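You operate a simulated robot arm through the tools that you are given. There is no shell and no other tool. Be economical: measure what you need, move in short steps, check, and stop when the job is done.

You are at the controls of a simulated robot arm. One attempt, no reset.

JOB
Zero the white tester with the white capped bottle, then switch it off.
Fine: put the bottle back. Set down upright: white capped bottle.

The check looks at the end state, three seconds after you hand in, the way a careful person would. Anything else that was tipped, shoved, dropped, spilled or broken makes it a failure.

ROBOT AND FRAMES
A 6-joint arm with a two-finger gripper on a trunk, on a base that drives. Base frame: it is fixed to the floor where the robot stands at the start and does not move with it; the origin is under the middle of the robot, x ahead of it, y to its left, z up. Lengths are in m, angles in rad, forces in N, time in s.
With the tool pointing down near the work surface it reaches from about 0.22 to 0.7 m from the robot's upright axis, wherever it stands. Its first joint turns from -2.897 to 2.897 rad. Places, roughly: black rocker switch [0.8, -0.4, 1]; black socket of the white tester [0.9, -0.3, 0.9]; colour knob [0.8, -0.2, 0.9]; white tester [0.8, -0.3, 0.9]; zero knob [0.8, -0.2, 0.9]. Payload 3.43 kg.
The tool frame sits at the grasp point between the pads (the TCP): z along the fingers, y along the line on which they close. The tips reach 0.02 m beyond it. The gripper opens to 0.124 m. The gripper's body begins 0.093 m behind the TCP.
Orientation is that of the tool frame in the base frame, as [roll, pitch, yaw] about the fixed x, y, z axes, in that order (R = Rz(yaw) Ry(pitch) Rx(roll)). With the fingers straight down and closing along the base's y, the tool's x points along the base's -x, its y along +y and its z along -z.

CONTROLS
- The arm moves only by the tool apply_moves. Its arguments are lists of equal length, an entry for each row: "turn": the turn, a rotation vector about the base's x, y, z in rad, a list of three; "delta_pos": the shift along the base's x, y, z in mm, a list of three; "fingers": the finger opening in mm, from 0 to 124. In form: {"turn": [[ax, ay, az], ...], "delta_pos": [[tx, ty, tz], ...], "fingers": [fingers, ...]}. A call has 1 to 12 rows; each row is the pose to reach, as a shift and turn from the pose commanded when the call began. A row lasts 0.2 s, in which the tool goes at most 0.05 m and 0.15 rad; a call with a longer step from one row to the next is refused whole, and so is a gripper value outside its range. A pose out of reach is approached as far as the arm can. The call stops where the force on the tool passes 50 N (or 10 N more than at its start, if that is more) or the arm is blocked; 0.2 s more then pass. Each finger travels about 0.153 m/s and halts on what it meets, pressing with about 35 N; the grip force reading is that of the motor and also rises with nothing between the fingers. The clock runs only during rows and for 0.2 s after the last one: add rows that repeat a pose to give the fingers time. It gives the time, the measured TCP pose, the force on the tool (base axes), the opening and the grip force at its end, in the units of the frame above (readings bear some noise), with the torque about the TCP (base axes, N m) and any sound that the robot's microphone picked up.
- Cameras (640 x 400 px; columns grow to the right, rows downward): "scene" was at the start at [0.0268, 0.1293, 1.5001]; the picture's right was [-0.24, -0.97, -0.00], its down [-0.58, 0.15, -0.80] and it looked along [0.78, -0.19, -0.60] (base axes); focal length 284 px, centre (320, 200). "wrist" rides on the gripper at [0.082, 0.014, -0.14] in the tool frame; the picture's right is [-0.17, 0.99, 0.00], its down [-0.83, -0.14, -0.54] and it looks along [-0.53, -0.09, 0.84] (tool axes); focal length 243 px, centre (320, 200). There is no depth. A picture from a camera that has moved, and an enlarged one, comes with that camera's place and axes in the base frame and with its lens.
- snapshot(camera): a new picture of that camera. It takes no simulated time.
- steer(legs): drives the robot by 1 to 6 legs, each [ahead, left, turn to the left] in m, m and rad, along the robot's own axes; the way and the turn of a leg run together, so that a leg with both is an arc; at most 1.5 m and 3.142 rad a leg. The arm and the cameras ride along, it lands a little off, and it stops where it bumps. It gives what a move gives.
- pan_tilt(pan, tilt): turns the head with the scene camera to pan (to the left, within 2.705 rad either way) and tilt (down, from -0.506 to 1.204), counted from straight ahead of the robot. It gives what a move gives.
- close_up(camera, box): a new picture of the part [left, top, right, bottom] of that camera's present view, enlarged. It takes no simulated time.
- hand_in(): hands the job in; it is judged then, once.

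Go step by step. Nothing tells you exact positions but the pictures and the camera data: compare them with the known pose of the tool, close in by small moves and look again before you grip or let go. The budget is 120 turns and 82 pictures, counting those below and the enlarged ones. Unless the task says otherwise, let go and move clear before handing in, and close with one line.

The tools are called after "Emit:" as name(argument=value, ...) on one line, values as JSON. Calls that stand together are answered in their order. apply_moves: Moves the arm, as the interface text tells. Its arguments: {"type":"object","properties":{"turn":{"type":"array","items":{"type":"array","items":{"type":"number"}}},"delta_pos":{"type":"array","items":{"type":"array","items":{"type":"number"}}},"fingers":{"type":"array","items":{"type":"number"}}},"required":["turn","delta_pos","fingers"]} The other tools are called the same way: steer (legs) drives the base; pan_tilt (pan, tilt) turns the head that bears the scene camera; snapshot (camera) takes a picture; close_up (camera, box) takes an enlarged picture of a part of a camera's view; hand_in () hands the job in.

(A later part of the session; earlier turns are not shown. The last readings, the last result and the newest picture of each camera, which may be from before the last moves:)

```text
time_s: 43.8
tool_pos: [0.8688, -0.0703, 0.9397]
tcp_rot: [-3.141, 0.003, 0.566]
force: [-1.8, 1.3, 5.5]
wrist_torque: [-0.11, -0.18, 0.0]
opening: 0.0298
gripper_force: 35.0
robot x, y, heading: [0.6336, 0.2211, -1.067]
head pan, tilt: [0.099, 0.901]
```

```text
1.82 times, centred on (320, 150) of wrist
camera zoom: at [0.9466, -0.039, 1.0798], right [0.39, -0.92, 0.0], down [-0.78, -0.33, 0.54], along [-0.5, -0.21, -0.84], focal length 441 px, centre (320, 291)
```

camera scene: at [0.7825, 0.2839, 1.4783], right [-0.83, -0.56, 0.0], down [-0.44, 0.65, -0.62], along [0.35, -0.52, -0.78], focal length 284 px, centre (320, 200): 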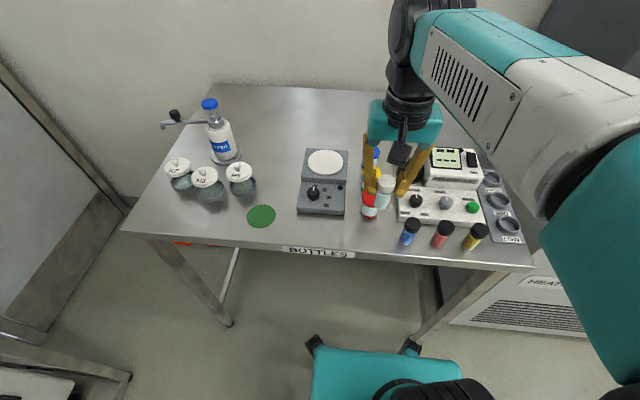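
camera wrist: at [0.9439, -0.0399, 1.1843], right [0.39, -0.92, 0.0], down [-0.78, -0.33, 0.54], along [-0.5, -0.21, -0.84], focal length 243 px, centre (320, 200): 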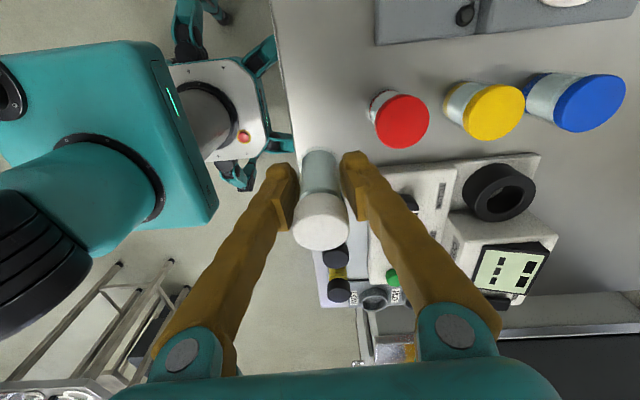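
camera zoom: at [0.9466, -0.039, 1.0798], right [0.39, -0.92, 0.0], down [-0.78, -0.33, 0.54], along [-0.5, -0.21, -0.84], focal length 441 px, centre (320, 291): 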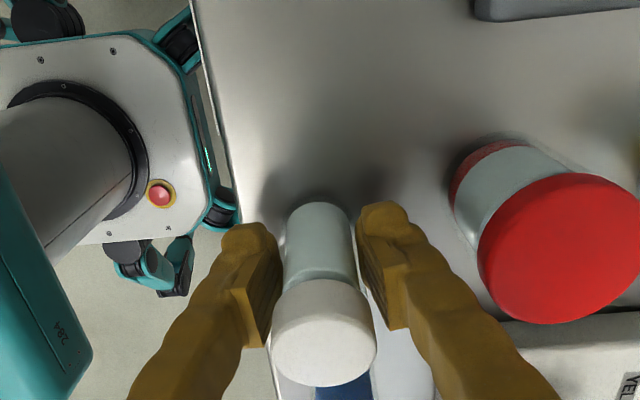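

Nearly touching; the jar is clear. A little further down.

Emit:
apply_moves(turn=[[0, 0, 0], [0, 0, 0]], delta_pos=[[0, 0, -3], [0, 0, -6]], fingers=[15, 15])

Emit:
close_up(camera="wrist", box=[220, 40, 420, 260])

```text
time_s: 44.4
tool_pos: [0.8692, -0.0762, 0.9328]
tcp_rot: [-3.139, 0.002, 0.565]
force: [-1.4, 1.1, 7.4]
wrist_torque: [-0.07, -0.11, -0.01]
opening: 0.0297
gripper_force: 35.4
robot x, y, heading: [0.628, 0.2091, -1.07]
head pan, tilt: [0.099, 0.901]
```

```text
1.82 times, centred on (320, 150) of wrist
camera zoom: at [0.9456, -0.0463, 1.0734], right [0.39, -0.92, 0.0], down [-0.78, -0.33, 0.54], along [-0.5, -0.21, -0.84], focal length 441 px, centre (320, 291)
```

zoom: 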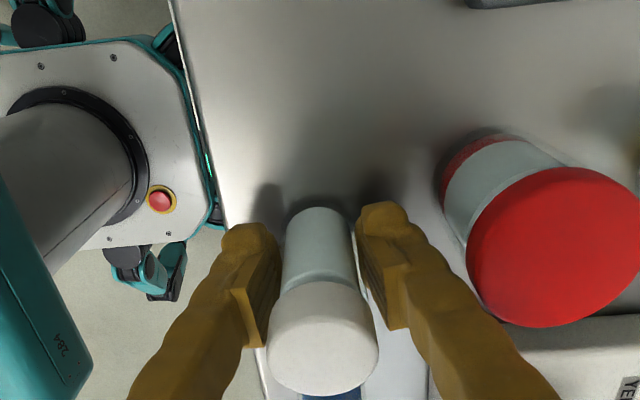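

The bottle now touches the table (it slid a bit in the grip). I release with a small opening and raise back to cap height.

Emit:
apply_moves(turn=[[0, 0, 0], [0, 0, 0], [0, 0, 0]], delta_pos=[[0, 0, 0], [0, 0, 0], [0, 0, 0]], fingers=[36, 42, 42])

Emit:
close_up(camera="wrist", box=[220, 40, 420, 260])

```text
time_s: 45.2
tool_pos: [0.8706, -0.0717, 0.9323]
tcp_rot: [-3.137, -0.001, 0.563]
force: [-1.7, 3.8, 5.9]
wrist_torque: [-0.4, -0.27, 0.04]
opening: 0.042
gripper_force: 0.0
robot x, y, heading: [0.6352, 0.2207, -1.075]
head pan, tilt: [0.099, 0.901]
```

```text
1.82 times, centred on (320, 150) of wrist
camera zoom: at [0.9474, -0.0425, 1.0732], right [0.39, -0.92, 0.0], down [-0.78, -0.33, 0.54], along [-0.5, -0.21, -0.84], focal length 441 px, centre (320, 291)
```

zoom: 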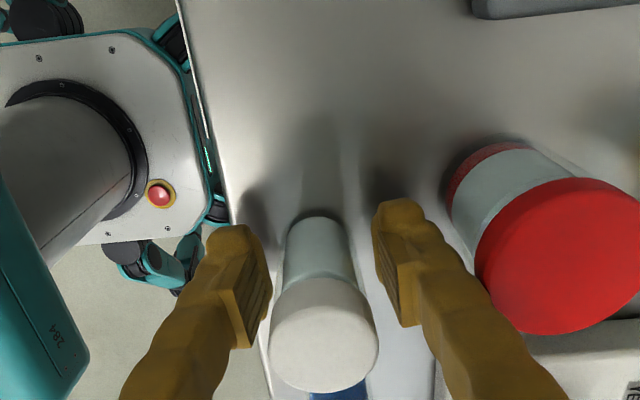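

The bottle stands upright. I raise to cap height, shift ~5 mm to centre on it, and check.

Emit:
apply_moves(turn=[[0, 0, 0], [0, 0, 0], [0, 0, 0]], delta_pos=[[0, 0, 15], [4, 2, 33], [4, 2, 33]], fingers=[42, 42, 42])

Emit:
close_up(camera="wrist", box=[220, 40, 420, 260])

```text
time_s: 46.0
tool_pos: [0.877, -0.0677, 0.9659]
tcp_rot: [3.139, 0.001, 0.569]
force: [1.2, -5.3, -4.2]
wrist_torque: [0.51, 0.06, -0.01]
opening: 0.0419
gripper_force: 0.1
robot x, y, heading: [0.6309, 0.2174, -1.071]
head pan, tilt: [0.099, 0.901]
```

```text
1.82 times, centred on (320, 150) of wrist
camera zoom: at [0.9534, -0.0359, 1.1071], right [0.39, -0.92, 0.0], down [-0.78, -0.33, 0.54], along [-0.5, -0.21, -0.84], focal length 441 px, centre (320, 291)
```

zoom: 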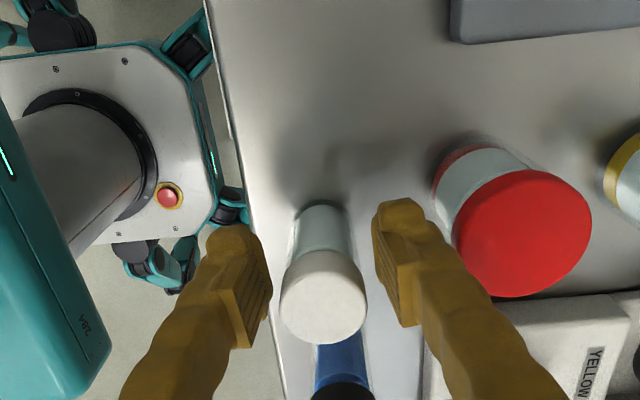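

Close to centred; small correction then grip, lift, and carry back above the socket.

Emit:
apply_moves(turn=[[0, 0, 0], [0, 0, 0], [0, 0, 0], [0, 0, 0], [0, 0, 0]], delta_pos=[[-2, -1, 0], [-2, -1, 0], [-2, -1, 0], [-2, -1, 0], [-2, -1, 0]], fingers=[42, 30, 15, 15, 15])

Emit:
apply_moves(turn=[[0, 0, 0], [0, 0, 0], [0, 0, 0], [0, 0, 0], [0, 0, 0], [0, 0, 0], [0, 0, 0], [0, 0, 0], [0, 0, 0], [0, 0, 0], [0, 0, 0], [0, 0, 0]], delta_pos=[[0, 0, 30], [0, 0, 75], [0, -15, 110], [2, -50, 130], [5, -90, 130], [8, -130, 130], [11, -170, 130], [13, -205, 115], [13, -226, 95], [13, -226, 75], [13, -226, 62], [13, -226, 62]], fingers=[15, 15, 15, 15, 15, 15, 15, 15, 15, 15, 15, 15])

Emit:
close_up(camera="wrist", box=[220, 40, 420, 260])

```text
time_s: 47.2
tool_pos: [0.8726, -0.067, 0.9662]
tcp_rot: [3.139, -0.001, 0.564]
force: [1.9, -4.7, -7.4]
wrist_torque: [0.37, 0.24, -0.03]
opening: 0.0294
gripper_force: 34.8
robot x, y, heading: [0.6293, 0.2227, -1.075]
head pan, tilt: [0.099, 0.901]
```

```text
time_s: 49.8
tool_pos: [0.886, -0.2919, 1.0279]
tcp_rot: [3.139, 0.001, 0.562]
force: [2.0, -3.9, 0.2]
wrist_torque: [0.38, 0.11, -0.01]
opening: 0.0294
gripper_force: 35.0
robot x, y, heading: [0.629, 0.2217, -1.071]
head pan, tilt: [0.099, 0.901]
```

```text
1.82 times, centred on (320, 150) of wrist
camera zoom: at [0.9636, -0.2615, 1.1687], right [0.39, -0.92, 0.0], down [-0.78, -0.32, 0.54], along [-0.5, -0.21, -0.84], focal length 441 px, centre (320, 291)
```

zoom: 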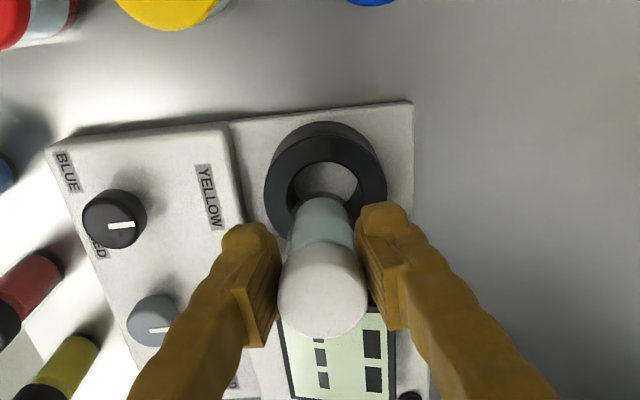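

The bottle is now upright on the tool axis and the ring is nearly aligned. Small correction, then lower a little and check the reading.

Emit:
apply_moves(turn=[[0, 0, 0], [0, 0, 0], [0, 0, 0]], delta_pos=[[1, -3, 0], [1, -3, -8], [1, -3, -8]], fingers=[15, 15, 15])

Emit:
close_up(camera="wrist", box=[260, 80, 380, 200])

```text
time_s: 50.6
tool_pos: [0.8858, -0.3004, 1.0207]
tcp_rot: [-3.14, -0.001, 0.566]
force: [0.4, -1.5, 7.5]
wrist_torque: [0.09, 0.04, -0.03]
opening: 0.0294
gripper_force: 35.6
robot x, y, heading: [0.6315, 0.2203, -1.078]
head pan, tilt: [0.099, 0.901]
```

```text
3.33 times, centred on (320, 140) of wrist
camera zoom: at [0.9642, -0.2698, 1.1621], right [0.39, -0.92, 0.0], down [-0.78, -0.33, 0.54], along [-0.5, -0.21, -0.84], focal length 809 px, centre (320, 400)
```

zoom: 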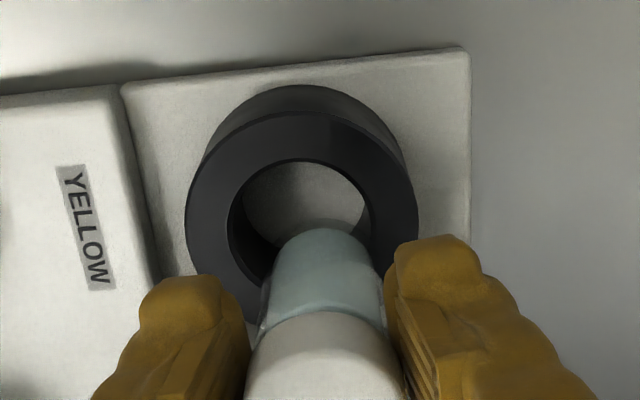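

Lateral sway moved the tool ~6 mm; I correct, lower to just above the rim, and check with both cameras.

Emit:
apply_moves(turn=[[0, 0, 0], [0, 0, 0], [0, 0, 0]], delta_pos=[[-2, 5, 0], [-2, 5, -12], [-2, 5, -16]], fingers=[15, 15, 15])

Emit:
close_up(camera="wrist", box=[260, 80, 380, 220])

Emit:
close_up(camera="scene", box=[395, 120, 455, 190])

```text
time_s: 51.4
tool_pos: [0.8837, -0.2858, 1.0062]
tcp_rot: [3.14, 0.004, 0.575]
force: [0.9, 1.9, 1.8]
wrist_torque: [-0.33, 0.07, 0.02]
opening: 0.0295
gripper_force: 34.7
robot x, y, heading: [0.624, 0.2214, -1.066]
head pan, tilt: [0.099, 0.901]
```

```text
2.86 times, centred on (320, 150) of wrist
camera zoom: at [0.9607, -0.2537, 1.1458], right [0.4, -0.92, 0.0], down [-0.77, -0.33, 0.54], along [-0.5, -0.22, -0.84], focal length 693 px, centre (320, 343)
```

zoom: 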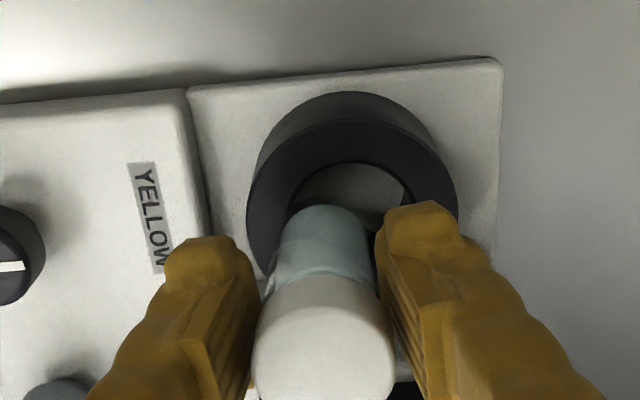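

```text
5.71 times, centred on (425, 155) of scene
camera zoom: at [0.7677, 0.2901, 1.4781], right [-0.82, -0.57, 0.0], down [-0.45, 0.64, -0.62], along [0.35, -0.51, -0.78], focal length 1626 px, centre (-280, 457)
```

zoom: 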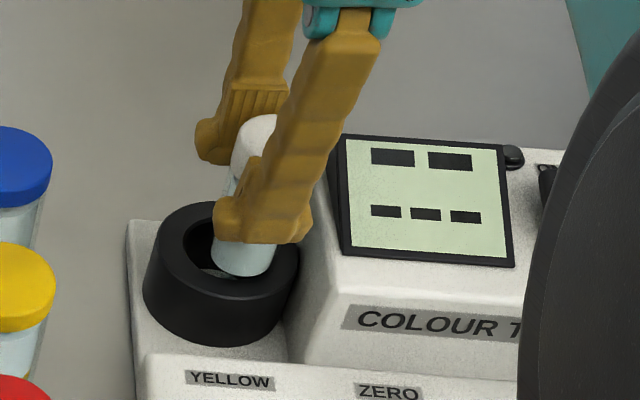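

Both views agree the bottle needs about +9 mm x, -3…-5 mm y relative to the reading. I shift and lower 12 mm, then check.

Emit:
apply_moves(turn=[[0, 0, 0], [0, 0, 0], [0, 0, 0], [0, 0, 0]], delta_pos=[[4, -1, 2], [7, -2, 2], [7, -2, -5], [7, -2, -12]], fingers=[15, 15, 15, 15])

Emit:
close_up(camera="wrist", box=[260, 80, 380, 220])

Emit:
close_up(camera="scene", box=[395, 120, 455, 190])

```text
time_s: 52.4
tool_pos: [0.8928, -0.2955, 0.993]
tcp_rot: [-3.14, 0.0, 0.566]
force: [1.7, 2.3, 9.0]
wrist_torque: [0.1, -0.04, 0.03]
opening: 0.0298
gripper_force: 34.6
robot x, y, heading: [0.6335, 0.2159, -1.067]
head pan, tilt: [0.099, 0.901]
```

```text
2.86 times, centred on (320, 150) of wrist
camera zoom: at [0.9698, -0.2643, 1.133], right [0.39, -0.92, 0.0], down [-0.78, -0.33, 0.54], along [-0.5, -0.21, -0.84], focal length 693 px, centre (320, 343)
```

zoom: 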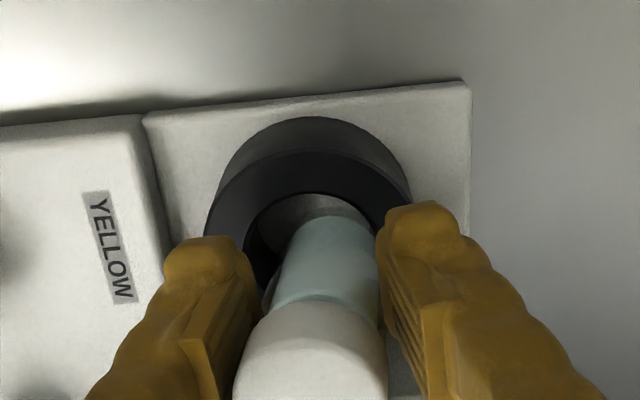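

```text
5.71 times, centred on (425, 155) of scene
camera zoom: at [0.785, 0.2845, 1.4795], right [-0.82, -0.57, 0.0], down [-0.45, 0.65, -0.62], along [0.35, -0.51, -0.78], focal length 1626 px, centre (-280, 457)
```

zoom: 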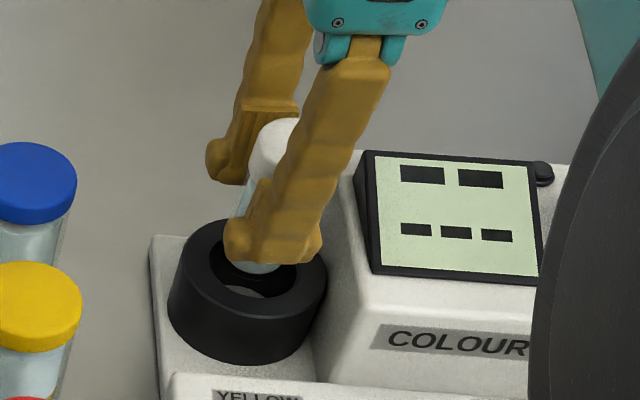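

The base is ~5 mm too far back, touching the back rim. I lift 5 mm, shift toward the robot, and lower again.

Emit:
apply_moves(turn=[[0, 0, 0], [0, 0, 0], [0, 0, 0], [0, 0, 0]], delta_pos=[[0, 0, 6], [-2, 6, 6], [-2, 6, 0], [-2, 6, -6]], fingers=[15, 15, 15, 15])

Emit:
close_up(camera="wrist", box=[260, 80, 380, 220])

```text
time_s: 53.4
tool_pos: [0.8928, -0.2892, 0.9835]
tcp_rot: [-3.14, 0.006, 0.565]
force: [-8.3, -6.3, -3.0]
wrist_torque: [-0.67, 0.66, -0.02]
opening: 0.0296
gripper_force: 35.1
robot x, y, heading: [0.6314, 0.2171, -1.073]
head pan, tilt: [0.099, 0.901]
```

```text
2.86 times, centred on (320, 150) of wrist
camera zoom: at [0.971, -0.2584, 1.1238], right [0.39, -0.92, 0.0], down [-0.77, -0.33, 0.54], along [-0.5, -0.21, -0.84], focal length 693 px, centre (320, 343)
```

zoom: 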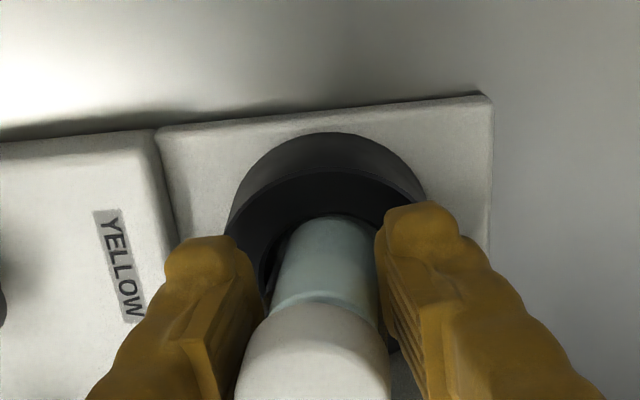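

The base seems to be inside against the +x wall now (sideways reaction). I ease off 3 mm and lower further.

Emit:
apply_moves(turn=[[0, 0, 0], [0, 0, 0], [0, 0, 0]], delta_pos=[[-3, -1, 0], [-4, -1, -5], [-4, -1, -10]], fingers=[15, 15, 15])

Emit:
close_up(camera="wrist", box=[260, 80, 380, 220])

Emit:
close_up(camera="scene", box=[395, 120, 455, 190])

```text
time_s: 54.2
tool_pos: [0.8852, -0.2921, 0.9782]
tcp_rot: [3.139, -0.001, 0.565]
force: [16.6, 8.0, 11.7]
wrist_torque: [0.98, -0.61, 0.05]
opening: 0.0297
gripper_force: 34.8
robot x, y, heading: [0.6252, 0.218, -1.061]
head pan, tilt: [0.099, 0.901]
```

```text
2.86 times, centred on (320, 150) of wrist
camera zoom: at [0.9624, -0.261, 1.1189], right [0.39, -0.92, 0.0], down [-0.78, -0.33, 0.54], along [-0.5, -0.21, -0.84], focal length 693 px, centre (320, 343)
```

zoom: 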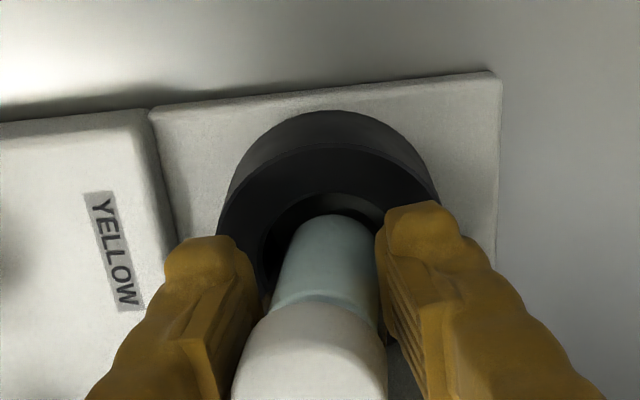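

```text
5.71 times, centred on (425, 155) of scene
camera zoom: at [0.7771, 0.2851, 1.4788], right [-0.82, -0.57, 0.0], down [-0.45, 0.64, -0.62], along [0.35, -0.51, -0.78], focal length 1626 px, centre (-280, 457)
```

zoom: 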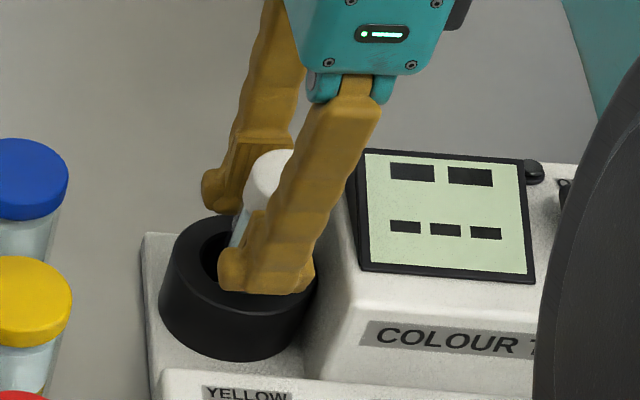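

The bottle is clearly inside the ring (now touching the opposite wall). I recentre 3 mm and lower toward the floor of the socket.

Emit:
apply_moves(turn=[[0, 0, 0], [0, 0, 0], [0, 0, 0]], delta_pos=[[3, 1, 0], [3, 1, -5], [3, 1, -9]], fingers=[15, 15, 15])

Emit:
close_up(camera="scene", box=[395, 120, 455, 190])

```text
time_s: 55.0
tool_pos: [0.885, -0.293, 0.9664]
tcp_rot: [-3.135, -0.001, 0.568]
force: [1.4, 1.3, -1.5]
wrist_torque: [-0.18, 0.04, 0.0]
opening: 0.0294
gripper_force: 35.0
robot x, y, heading: [0.6349, 0.2187, -1.076]
head pan, tilt: [0.099, 0.901]
```

```text
5.71 times, centred on (425, 155) of scene
camera zoom: at [0.7803, 0.2793, 1.4793], right [-0.83, -0.56, 0.0], down [-0.44, 0.65, -0.62], along [0.35, -0.51, -0.78], focal length 1626 px, centre (-280, 457)
```

zoom: 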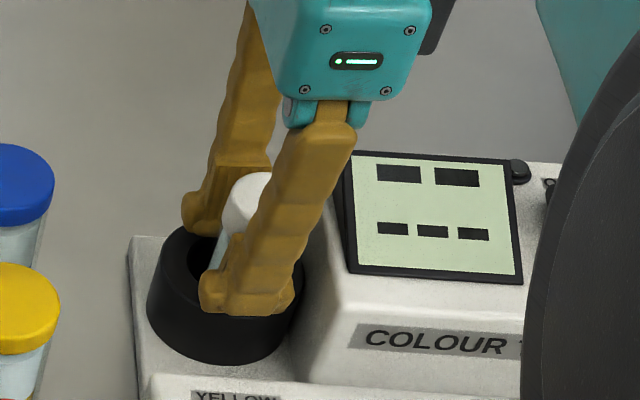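

It's sliding in freely. A few more millimetres until contact.

Emit:
apply_moves(turn=[[0, 0, 0], [0, 0, 0]], delta_pos=[[0, 0, -3], [0, 0, -6]], fingers=[15, 15])

Emit:
close_up(camera="wrist", box=[240, 80, 400, 260])

```text
time_s: 55.6
tool_pos: [0.8885, -0.2909, 0.9635]
tcp_rot: [3.138, 0.002, 0.564]
force: [2.2, 1.8, 17.9]
wrist_torque: [0.08, 0.28, 0.27]
opening: 0.0296
gripper_force: 35.4
robot x, y, heading: [0.6327, 0.2215, -1.074]
head pan, tilt: [0.099, 0.901]
```

```text
2.22 times, centred on (320, 170) of wrist
camera zoom: at [0.9654, -0.2584, 1.1046], right [0.39, -0.92, 0.0], down [-0.78, -0.32, 0.54], along [-0.5, -0.21, -0.84], focal length 539 px, centre (320, 267)
```

zoom: 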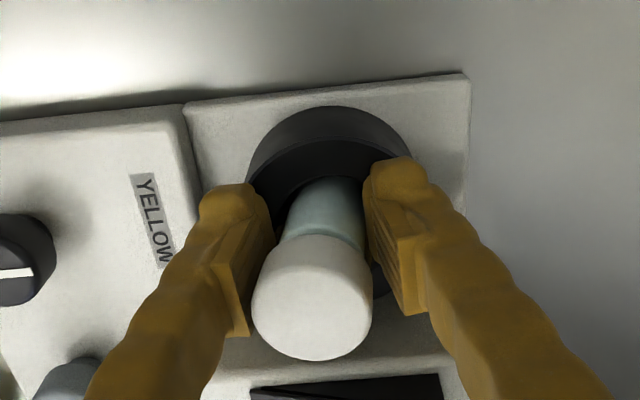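

Finger tips touch the ring, so that's the lowest. I ease up 3 mm and release so the bottle drops the last bit upright.

Emit:
apply_moves(turn=[[0, 0, 0], [0, 0, 0], [0, 0, 0], [0, 0, 0]], delta_pos=[[0, 0, 4], [0, 0, 4], [0, 0, 4], [0, 0, 4]], fingers=[15, 38, 46, 46])

Emit:
apply_moves(turn=[[0, 0, 0], [0, 0, 0], [0, 0, 0], [0, 0, 0], [0, 0, 0]], delta_pos=[[0, 0, 20], [0, 0, 50], [0, 0, 90], [0, 0, 120], [0, 0, 120]], fingers=[46, 46, 46, 46, 46])

Emit:
close_up(camera="wrist", box=[160, 30, 400, 230])

```text
time_s: 56.6
tool_pos: [0.8886, -0.2908, 0.9646]
tcp_rot: [-3.141, 0.001, 0.567]
force: [8.4, -1.0, 26.5]
wrist_torque: [0.63, 0.65, 0.11]
opening: 0.0447
gripper_force: 0.1
robot x, y, heading: [0.6307, 0.22, -1.066]
head pan, tilt: [0.099, 0.901]
```

```text
time_s: 57.8
tool_pos: [0.8887, -0.2895, 1.0821]
tcp_rot: [3.141, -0.001, 0.568]
force: [1.4, -0.8, -4.6]
wrist_torque: [-0.02, 0.09, 0.01]
opening: 0.046
gripper_force: 0.1
robot x, y, heading: [0.6319, 0.2179, -1.066]
head pan, tilt: [0.099, 0.901]
```

```text
2.00 times, centred on (280, 130) of wrist
camera zoom: at [0.965, -0.2576, 1.2232], right [0.39, -0.92, 0.0], down [-0.78, -0.33, 0.54], along [-0.5, -0.21, -0.84], focal length 485 px, centre (400, 340)
```

zoom: 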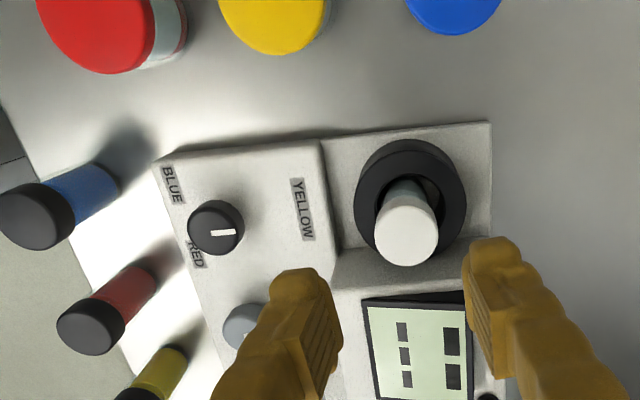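

The bottle stands in the socket. Next I go above the ZERO/READ controls (≈(0.767,-0.229) and (0.712,-0.26)) to look.

Emit:
apply_moves(turn=[[0, 0, 0], [0, 0, 0], [0, 0, 0], [0, 0, 0], [0, 0, 0]], delta_pos=[[-30, 15, 15], [-65, 30, 15], [-100, 45, 15], [-122, 60, 15], [-122, 60, 15]], fingers=[46, 46, 46, 46, 46])

Emit:
snapshot(camera="wrist")

```text
time_s: 59.0
tool_pos: [0.7641, -0.2303, 1.1012]
tcp_rot: [3.139, -0.002, 0.567]
force: [-1.9, -1.0, 3.0]
wrist_torque: [0.06, -0.28, 0.01]
opening: 0.0461
gripper_force: 0.0
robot x, y, heading: [0.6284, 0.2179, -1.071]
head pan, tilt: [0.099, 0.901]
```

```text
23 pictures are left
camera wrist: at [0.841, -0.1984, 1.2409], right [0.39, -0.92, 0.0], down [-0.78, -0.33, 0.54], along [-0.49, -0.21, -0.84], focal length 243 px, centre (320, 200)
```

wrist: 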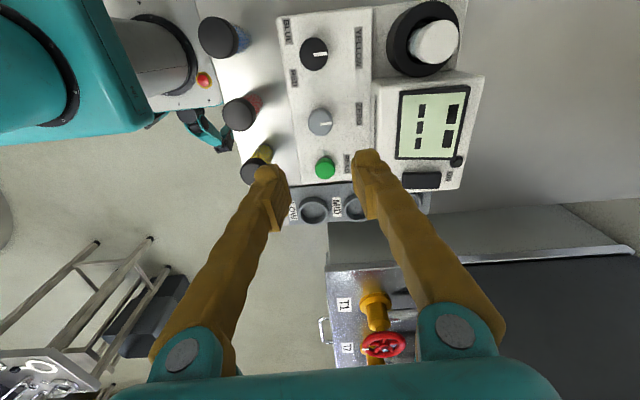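

ZERO knob ≈(0.766,-0.229), READ ≈(0.714,-0.26). I'll press READ first with closed fingers.

Emit:
apply_moves(turn=[[0, 0, 0], [0, 0, 0], [0, 0, 0], [0, 0, 0], [0, 0, 0], [0, 0, 0], [0, 0, 0]], delta_pos=[[-25, -15, 0], [-50, -30, 0], [-50, -30, -40], [-50, -30, -80], [-50, -30, -110], [-50, -30, -122], [-50, -30, -126]], fingers=[20, 0, 0, 0, 0, 0, 0])

Emit:
close_up(camera="wrist", box=[230, 0, 470, 220])

```text
time_s: 60.6
tool_pos: [0.7188, -0.2597, 0.9747]
tcp_rot: [-3.137, -0.001, 0.566]
force: [4.3, 3.3, -3.3]
wrist_torque: [-0.4, 0.57, 0.0]
opening: 0.0
gripper_force: 33.9
robot x, y, heading: [0.6348, 0.2167, -1.069]
head pan, tilt: [0.099, 0.901]
```

```text
1.82 times, centred on (350, 110) of wrist
camera zoom: at [0.7957, -0.2279, 1.1152], right [0.39, -0.92, 0.0], down [-0.77, -0.33, 0.54], along [-0.5, -0.21, -0.84], focal length 441 px, centre (266, 364)
```

zoom: 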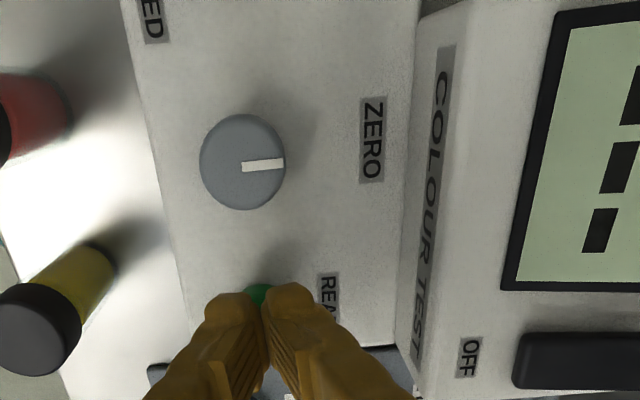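

Tips are over READ. I press down gently.

Emit:
apply_moves(turn=[[0, 0, 0], [0, 0, 0], [0, 0, 0]], delta_pos=[[0, 0, -4], [0, 0, -8], [0, 0, -11]], fingers=[0, 0, 0])

```text
time_s: 61.4
tool_pos: [0.7195, -0.2596, 0.9624]
tcp_rot: [-3.14, 0.0, 0.568]
force: [-0.8, -3.6, -8.4]
wrist_torque: [0.37, -0.16, -0.05]
opening: 0.0
gripper_force: 34.0
robot x, y, heading: [0.6342, 0.2149, -1.064]
head pan, tilt: [0.099, 0.901]
```

Emit:
apply_moves(turn=[[0, 0, 0], [0, 0, 0]], delta_pos=[[0, 0, -3], [0, 0, -6]], fingers=[0, 0])

```text
time_s: 62.0
tool_pos: [0.7126, -0.2586, 0.9565]
tcp_rot: [3.141, -0.001, 0.563]
force: [0.1, -0.4, 1.4]
wrist_torque: [0.11, 0.01, -0.01]
opening: 0.0
gripper_force: 34.5
robot x, y, heading: [0.6403, 0.2248, -1.082]
head pan, tilt: [0.099, 0.901]
```

Emit:
apply_moves(turn=[[0, 0, 0], [0, 0, 0]], delta_pos=[[0, 0, -3], [0, 0, -6]], fingers=[0, 0])

```text
time_s: 62.6
tool_pos: [0.7168, -0.2624, 0.9526]
tcp_rot: [3.137, 0.0, 0.562]
force: [1.8, -1.6, 5.3]
wrist_torque: [0.26, 0.32, -0.07]
opening: 0.006
gripper_force: 34.1
robot x, y, heading: [0.6284, 0.2151, -1.071]
head pan, tilt: [0.099, 0.901]
heard: click
```

A click was heard. I raise and look at the display.

Emit:
apply_moves(turn=[[0, 0, 0], [0, 0, 0], [0, 0, 0], [0, 0, 0], [0, 0, 0]], delta_pos=[[0, 0, 20], [0, 0, 60], [20, 12, 90], [50, 32, 100], [50, 32, 100]], fingers=[0, 0, 30, 50, 50])

Emit:
close_up(camera="wrist", box=[270, 0, 510, 220])

```text
time_s: 63.8
tool_pos: [0.7653, -0.2258, 1.053]
tcp_rot: [3.14, 0.002, 0.571]
force: [1.1, -2.4, 2.8]
wrist_torque: [0.18, 0.21, -0.03]
opening: 0.0501
gripper_force: 0.0
robot x, y, heading: [0.629, 0.2219, -1.064]
head pan, tilt: [0.099, 0.901]
```

```text
1.82 times, centred on (390, 110) of wrist
camera zoom: at [0.8421, -0.1934, 1.1941], right [0.39, -0.92, 0.0], down [-0.78, -0.33, 0.54], along [-0.5, -0.21, -0.84], focal length 441 px, centre (193, 364)
```

zoom: 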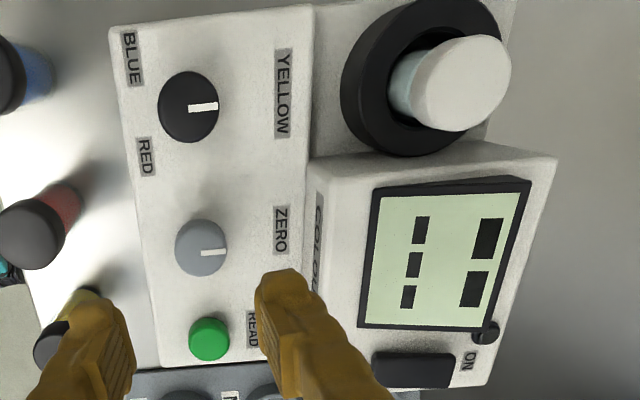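

I look closer at the display and rocker to tell whether it's on.

Emit:
close_up(camera="wrist", box=[400, 90, 490, 220])

```text
3.08 times, centred on (445, 155) of wrist
camera zoom: at [0.8421, -0.1934, 1.1941], right [0.39, -0.92, 0.0], down [-0.78, -0.33, 0.54], along [-0.5, -0.21, -0.84], focal length 746 px, centre (-65, 338)
```

zoom: 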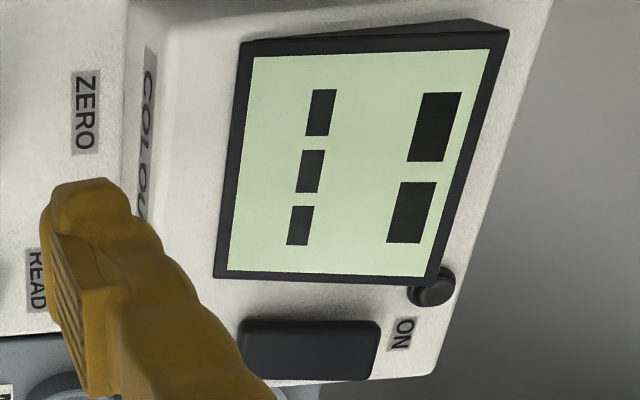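

Still dashes; I go on to the ZERO knob, lower around it and then look at the display again.

Emit:
apply_moves(turn=[[0, 0, 0], [0, 0, 0], [0, 0, 0], [0, 0, 0]], delta_pos=[[4, -3, -30], [4, -3, -65], [4, -3, -85], [4, -3, -94]], fingers=[50, 50, 50, 50])

Emit:
snapshot(camera="wrist")

```text
time_s: 64.8
tool_pos: [0.7733, -0.2319, 0.9579]
tcp_rot: [3.137, 0.0, 0.567]
force: [2.3, -2.0, 0.4]
wrist_torque: [0.23, 0.29, -0.01]
opening: 0.0498
gripper_force: 0.1
robot x, y, heading: [0.6315, 0.2253, -1.072]
head pan, tilt: [0.099, 0.901]
```

```text
19 pictures are left
camera wrist: at [0.8504, -0.1997, 1.098], right [0.39, -0.92, 0.0], down [-0.78, -0.33, 0.54], along [-0.5, -0.21, -0.84], focal length 243 px, centre (320, 200)
```

wrist: 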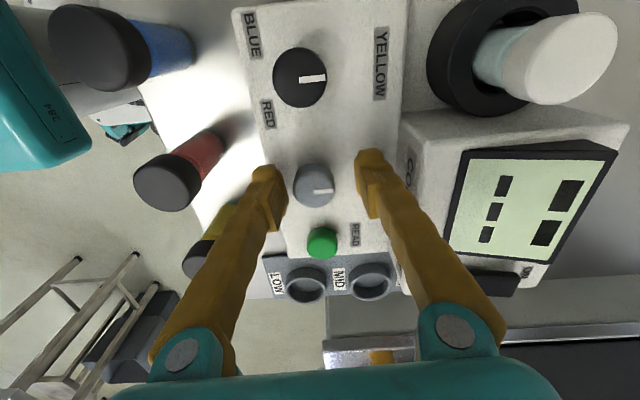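

The knob is well between the fingers, but the display still shows dashes. I zoom on the rocker and lamp to judge whether the power is actually on.

Emit:
close_up(camera="wrist", box=[440, 240, 560, 310])

```text
5.33 times, centred on (500, 275) of wrist
camera zoom: at [0.8504, -0.1997, 1.098], right [0.39, -0.92, 0.0], down [-0.78, -0.33, 0.54], along [-0.5, -0.21, -0.84], focal length 1294 px, centre (-640, -200)
```

zoom: 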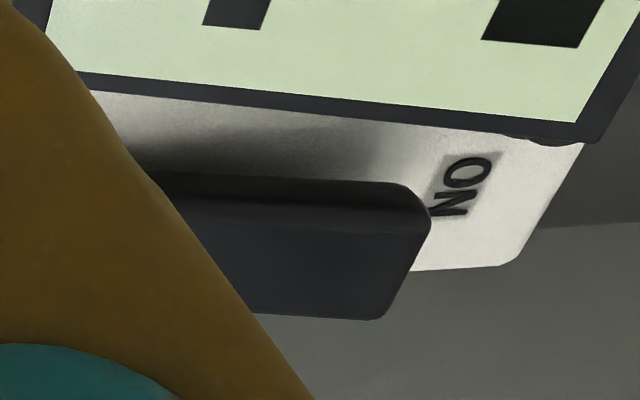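

It's ambiguous, and the lamp beside it is dark, so I'll press the ON end of the rocker (harmless if already on). It lies at ≈(0.773,-0.371,1.0).

Emit:
apply_moves(turn=[[0, 0, 0], [0, 0, 0], [0, 0, 0], [0, 0, 0], [0, 0, 0], [0, 0, 0], [0, 0, 0], [0, 0, 0], [0, 0, 0]], delta_pos=[[0, 0, 40], [0, 0, 80], [0, -10, 115], [0, -50, 120], [-1, -90, 120], [-2, -125, 120], [-2, -142, 120], [-2, -142, 95], [-2, -142, 78]], fingers=[50, 50, 30, 0, 0, 0, 0, 0, 0])

Emit:
close_up(camera="wrist", box=[220, 40, 420, 240])

```text
time_s: 66.8
tool_pos: [0.7682, -0.376, 1.0343]
tcp_rot: [-3.14, 0.001, 0.567]
force: [0.6, -1.5, -3.6]
wrist_torque: [0.11, 0.07, -0.01]
opening: 0.0
gripper_force: 34.5
robot x, y, heading: [0.631, 0.2168, -1.072]
head pan, tilt: [0.099, 0.901]
```

```text
2.00 times, centred on (320, 140) of wrist
camera zoom: at [0.8456, -0.3444, 1.1754], right [0.39, -0.92, 0.0], down [-0.77, -0.33, 0.54], along [-0.5, -0.21, -0.84], focal length 485 px, centre (320, 320)
```

zoom: 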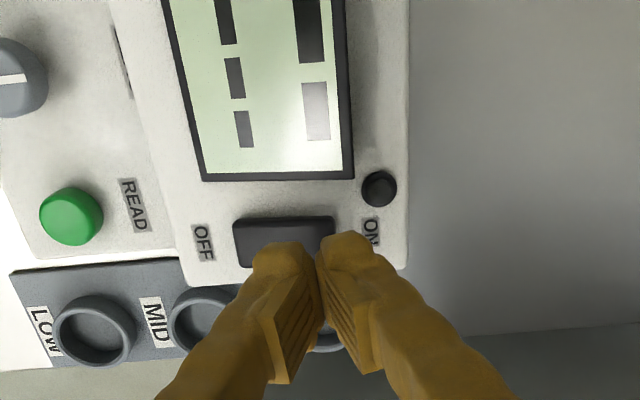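

Tips are over the ON end. I press down in small steps.

Emit:
apply_moves(turn=[[0, 0, 0], [0, 0, 0], [0, 0, 0]], delta_pos=[[3, 0, -5], [3, 0, -10], [3, 0, -14]], fingers=[0, 0, 0])

```text
time_s: 67.6
tool_pos: [0.7732, -0.3764, 1.0195]
tcp_rot: [-3.14, 0.0, 0.572]
force: [5.3, 0.5, -2.7]
wrist_torque: [-0.16, 0.63, 0.02]
opening: 0.0
gripper_force: 34.4
robot x, y, heading: [0.6298, 0.2158, -1.063]
head pan, tilt: [0.099, 0.901]
```

Emit:
apply_moves(turn=[[0, 0, 0], [0, 0, 0]], delta_pos=[[0, 0, -3], [0, 0, -6]], fingers=[0, 0])

```text
time_s: 68.2
tool_pos: [0.7741, -0.3722, 1.0141]
tcp_rot: [-3.135, -0.004, 0.568]
force: [-1.3, 0.8, -1.5]
wrist_torque: [-0.11, -0.06, 0.01]
opening: 0.0001
gripper_force: 34.2
robot x, y, heading: [0.6321, 0.2181, -1.069]
head pan, tilt: [0.099, 0.901]
```

Emit:
apply_moves(turn=[[0, 0, 0], [0, 0, 0]], delta_pos=[[0, 0, -3], [0, 0, -6]], fingers=[0, 0])

```text
time_s: 68.8
tool_pos: [0.7687, -0.3727, 1.0091]
tcp_rot: [3.141, 0.001, 0.565]
force: [-6.5, 2.9, -2.0]
wrist_torque: [-0.37, -0.91, -0.04]
opening: 0.0
gripper_force: 34.3
robot x, y, heading: [0.6308, 0.2182, -1.069]
head pan, tilt: [0.099, 0.901]
```

Emit:
apply_moves(turn=[[0, 0, 0], [0, 0, 0]], delta_pos=[[2, 0, -3], [2, 0, -6]], fingers=[0, 0])

Emit:
close_up(camera="wrist", box=[220, 40, 420, 240])

```text
time_s: 69.4
tool_pos: [0.7715, -0.3733, 1.0047]
tcp_rot: [3.139, 0.0, 0.559]
force: [-0.4, -2.1, 3.5]
wrist_torque: [0.19, -0.1, 0.03]
opening: 0.0
gripper_force: 34.8
robot x, y, heading: [0.6369, 0.2242, -1.075]
head pan, tilt: [0.099, 0.901]
```

```text
2.00 times, centred on (320, 140) of wrist
camera zoom: at [0.8488, -0.3432, 1.1456], right [0.38, -0.92, 0.0], down [-0.78, -0.32, 0.54], along [-0.5, -0.21, -0.84], focal length 485 px, centre (320, 320)
```

zoom: 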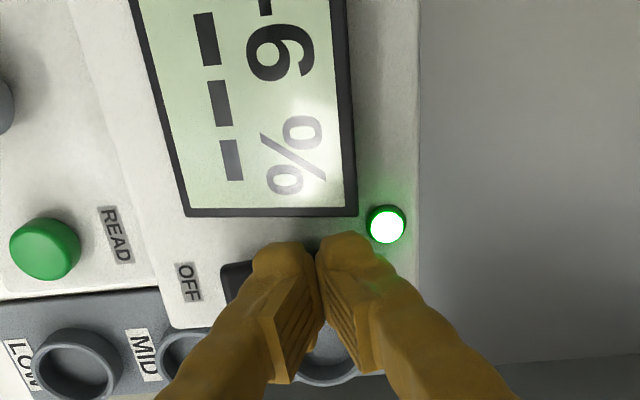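

It was off; now the lamp is green and the display reads about -6 %. I return to the ZERO knob and grip it.

Emit:
apply_moves(turn=[[0, 0, 0], [0, 0, 0], [0, 0, 0], [0, 0, 0], [0, 0, 0], [0, 0, 0], [0, 0, 0], [0, 0, 0], [0, 0, 0], [0, 0, 0]], delta_pos=[[0, 0, 40], [0, 15, 75], [0, 60, 75], [0, 100, 75], [-1, 130, 75], [-1, 143, 70], [-1, 143, 30], [-1, 143, -10], [-1, 143, -40], [-1, 143, -46]], fingers=[0, 0, 20, 50, 50, 50, 50, 50, 50, 50])

Emit:
snapshot(camera="wrist")

```text
time_s: 71.6
tool_pos: [0.7764, -0.2301, 0.957]
tcp_rot: [-3.139, 0.003, 0.567]
force: [2.8, 1.5, 4.3]
wrist_torque: [-0.18, 0.37, 0.01]
opening: 0.0499
gripper_force: 0.0
robot x, y, heading: [0.6316, 0.2213, -1.071]
head pan, tilt: [0.099, 0.901]
```

```text
15 pictures are left
camera wrist: at [0.8541, -0.199, 1.0983], right [0.39, -0.92, 0.0], down [-0.77, -0.33, 0.54], along [-0.5, -0.21, -0.84], focal length 243 px, centre (320, 200)
```

wrist: 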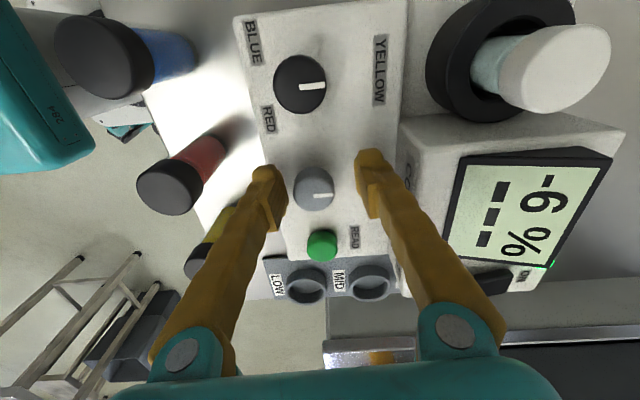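

Reading -6 %. I lower slightly, close on the knob, and turn a small amount to learn the direction and scale.

Emit:
apply_moves(turn=[[0, 0, 0], [0, 0, 0], [0, 0, 0], [0, 0, 0], [0, 0, 0], [0, 0, 0]], delta_pos=[[-3, 1, -4], [-3, 1, -7], [-3, 1, -7], [-3, 1, -7], [-3, 1, -7], [-3, 1, -7]], fingers=[50, 40, 25, 10, 10, 10])

Emit:
apply_moves(turn=[[0, 0, 0.1], [0, 0, 0.2], [0, 0, 0.2]], delta_pos=[[0, 0, 0], [0, 0, 0], [0, 0, 0]], fingers=[10, 10, 10])

Emit:
close_up(camera="wrist", box=[260, 120, 620, 300])

```text
time_s: 73.0
tool_pos: [0.7677, -0.229, 0.9484]
tcp_rot: [-3.138, 0.002, 0.564]
force: [-23.4, 4.8, -9.6]
wrist_torque: [-0.12, -0.27, 0.03]
opening: 0.0288
gripper_force: 45.2
robot x, y, heading: [0.6369, 0.2173, -1.075]
head pan, tilt: [0.099, 0.901]
```

```text
time_s: 73.8
tool_pos: [0.7684, -0.2283, 0.9493]
tcp_rot: [-3.137, -0.004, 0.773]
force: [-8.4, 2.0, 7.0]
wrist_torque: [1.39, 0.06, 0.05]
opening: 0.0287
gripper_force: 44.9
robot x, y, heading: [0.628, 0.2248, -1.066]
head pan, tilt: [0.099, 0.901]
```

```text
1.78 times, centred on (440, 210) of wrist
camera zoom: at [0.8377, -0.1832, 1.0912], right [0.57, -0.82, 0.0], down [-0.69, -0.48, 0.54], along [-0.44, -0.3, -0.84], focal length 431 px, centre (107, 182)
```

zoom: 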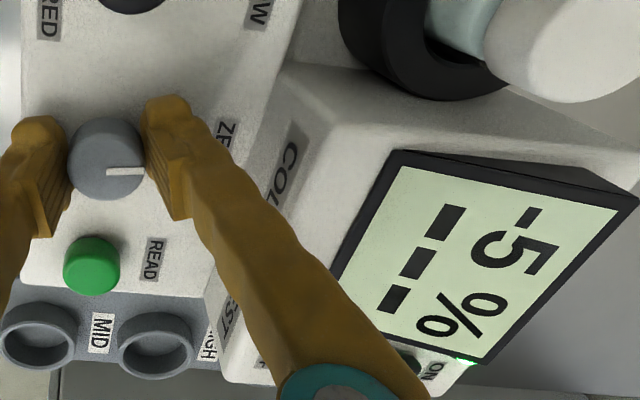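

CCW +0.2 rad moved it from -6 to -5 %. I continue another 0.6 rad and read.

Emit:
apply_moves(turn=[[0, 0, 0.1], [0, 0, 0.2], [0, 0, 0.3], [0, 0, 0.4], [0, 0, 0.5], [0, 0, 0.6], [0, 0, 0.6]], delta_pos=[[0, 0, 0], [0, 0, 0], [0, 0, 0], [0, 0, 0], [0, 0, 0], [0, 0, 0], [0, 0, 0]], fingers=[10, 10, 10, 10, 10, 10, 10])

Emit:
snapshot(camera="wrist")

```text
time_s: 75.4
tool_pos: [0.7681, -0.2307, 0.9521]
tcp_rot: [3.137, 0.002, 1.366]
force: [-0.6, 6.3, 16.1]
wrist_torque: [-0.99, 0.16, -0.01]
opening: 0.0281
gripper_force: 44.8
robot x, y, heading: [0.6258, 0.2196, -1.074]
head pan, tilt: [0.099, 0.901]
```

```text
13 pictures are left
camera wrist: at [0.7989, -0.1537, 1.0923], right [0.93, -0.36, 0.0], down [-0.31, -0.78, 0.54], along [-0.19, -0.51, -0.84], focal length 243 px, centre (320, 200)
```

wrist: 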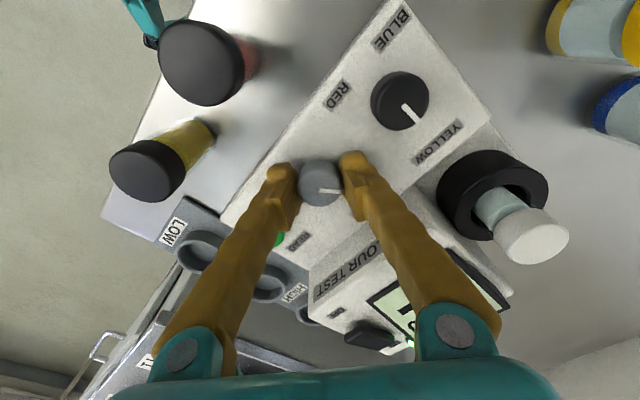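

The finger hides the display; I try the scene camera.

Emit:
close_up(camera="scene", box=[390, 120, 510, 220])

```text
4.00 times, centred on (450, 170) of scene
camera zoom: at [0.7737, 0.2802, 1.4809], right [-0.83, -0.56, 0.0], down [-0.44, 0.65, -0.62], along [0.35, -0.51, -0.78], focal length 1138 px, centre (-200, 320)
```

zoom: 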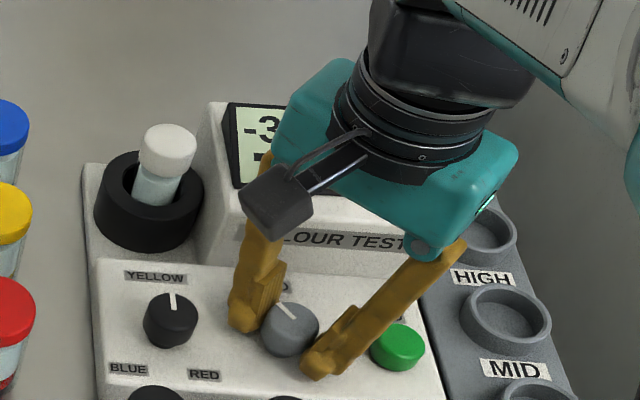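

Scene view reads -3 %. About 0.75 rad more should bring zero.

Emit:
apply_moves(turn=[[0, 0, 0.12], [0, 0, 0.24], [0, 0, 0.36], [0, 0, 0.48], [0, 0, 0.6], [0, 0, 0.72], [0, 0, 0.75], [0, 0, 0.75]], delta_pos=[[0, 0, 0], [0, 0, 0], [0, 0, 0], [0, 0, 0], [0, 0, 0], [0, 0, 0], [0, 0, 0], [0, 0, 0]], fingers=[10, 10, 10, 10, 10, 10, 10, 10])

Emit:
close_up(camera="scene", box=[390, 120, 510, 220])

```text
time_s: 77.2
tool_pos: [0.7698, -0.2311, 0.9484]
tcp_rot: [3.14, 0.006, 2.114]
force: [9.2, 0.1, 27.2]
wrist_torque: [0.85, -0.07, -0.03]
opening: 0.0281
gripper_force: 44.4
robot x, y, heading: [0.6349, 0.2174, -1.064]
head pan, tilt: [0.099, 0.901]
```

```text
4.00 times, centred on (450, 170) of scene
camera zoom: at [0.7802, 0.2799, 1.4779], right [-0.82, -0.57, 0.0], down [-0.44, 0.64, -0.62], along [0.35, -0.51, -0.78], focal length 1138 px, centre (-200, 320)
```

zoom: 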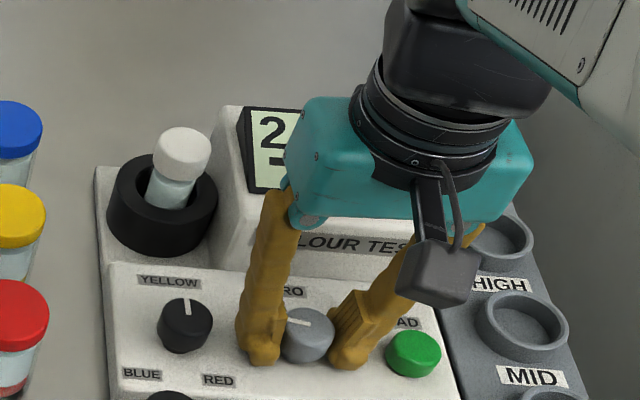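

It now reads 2 %. I turn back about 0.3 rad.

Emit:
apply_moves(turn=[[0, 0, -0.1], [0, 0, -0.2], [0, 0, -0.3], [0, 0, -0.3]], delta_pos=[[0, 0, 0], [0, 0, 0], [0, 0, 0], [0, 0, 0]], fingers=[10, 10, 10, 10])

Emit:
close_up(camera="scene", box=[410, 120, 510, 200])

```text
time_s: 78.2
tool_pos: [0.7694, -0.2296, 0.949]
tcp_rot: [-3.141, -0.007, 1.817]
force: [18.3, 9.9, -21.1]
wrist_torque: [-1.03, -0.54, -0.01]
opening: 0.0284
gripper_force: 44.9
robot x, y, heading: [0.6278, 0.2167, -1.066]
head pan, tilt: [0.099, 0.901]
```

```text
5.00 times, centred on (460, 160) of scene
camera zoom: at [0.7769, 0.2823, 1.4795], right [-0.82, -0.57, 0.0], down [-0.45, 0.65, -0.62], along [0.35, -0.51, -0.79], focal length 1423 px, centre (-380, 400)
```

zoom: 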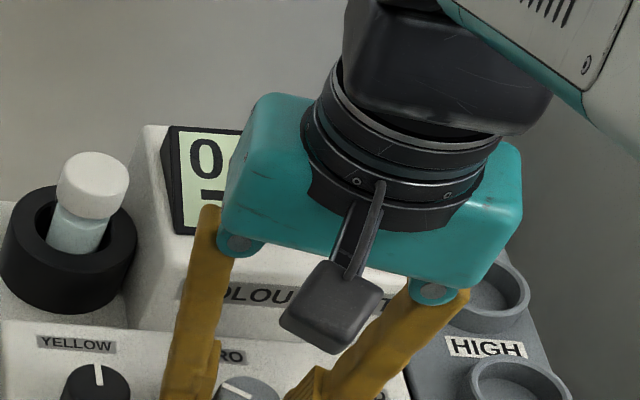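

It reads 0. I release the knob, rise, and rotate back toward the bottle, then view display and bottle together.

Emit:
apply_moves(turn=[[0, 0, 0], [0, 0, 0], [0, 0, 0], [0, 0, 0], [0, 0, 0], [0, 0, 0]], delta_pos=[[0, 0, 0], [0, 0, 0], [0, 0, 0], [0, 0, 30], [0, 0, 75], [0, 0, 120]], fingers=[36, 46, 46, 46, 46, 46])

Emit:
apply_moves(turn=[[0, 0, -0.14], [0, 0, -0.28], [0, 0, -0.42], [0, 0, -0.56], [0, 0, -0.7], [0, 0, -0.84], [0, 0, -0.98], [0, 0, -1.12], [0, 0, -1.25], [0, 0, -1.25]], delta_pos=[[15, -8, 15], [30, -15, 25], [45, -23, 25], [60, -31, 25], [75, -39, 25], [90, -47, 25], [105, -55, 25], [118, -61, 25], [118, -61, 15], [118, -61, 15]], fingers=[46, 46, 46, 46, 46, 46, 46, 46, 46, 46])

Emit:
snapshot(camera="wrist")

```text
time_s: 79.6
tool_pos: [0.7707, -0.2261, 1.0679]
tcp_rot: [-3.139, 0.001, 1.814]
force: [-3.2, 1.5, -5.8]
wrist_torque: [-0.14, -0.4, 0.01]
opening: 0.0461
gripper_force: 0.1
robot x, y, heading: [0.6348, 0.2165, -1.074]
head pan, tilt: [0.099, 0.901]
```

```text
time_s: 81.8
tool_pos: [0.8871, -0.2929, 1.0844]
tcp_rot: [-3.14, 0.0, 0.564]
force: [3.0, -0.4, 1.0]
wrist_torque: [0.03, 0.33, -0.02]
opening: 0.0458
gripper_force: 0.0
robot x, y, heading: [0.6351, 0.2185, -1.07]
head pan, tilt: [0.099, 0.901]
```

```text
9 pictures are left
camera wrist: at [0.9642, -0.2625, 1.2254], right [0.39, -0.92, 0.0], down [-0.78, -0.33, 0.54], along [-0.5, -0.21, -0.84], focal length 243 px, centre (320, 200)
```

wrist: 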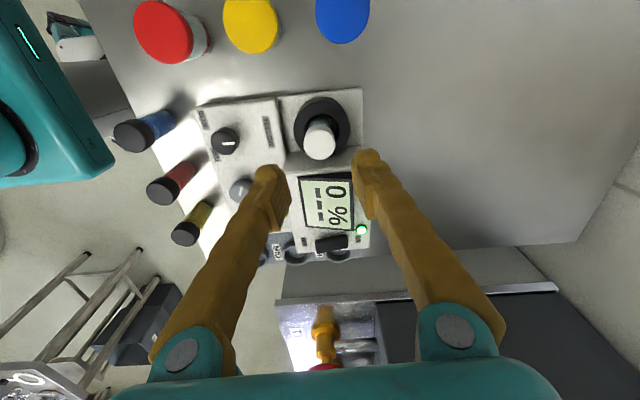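

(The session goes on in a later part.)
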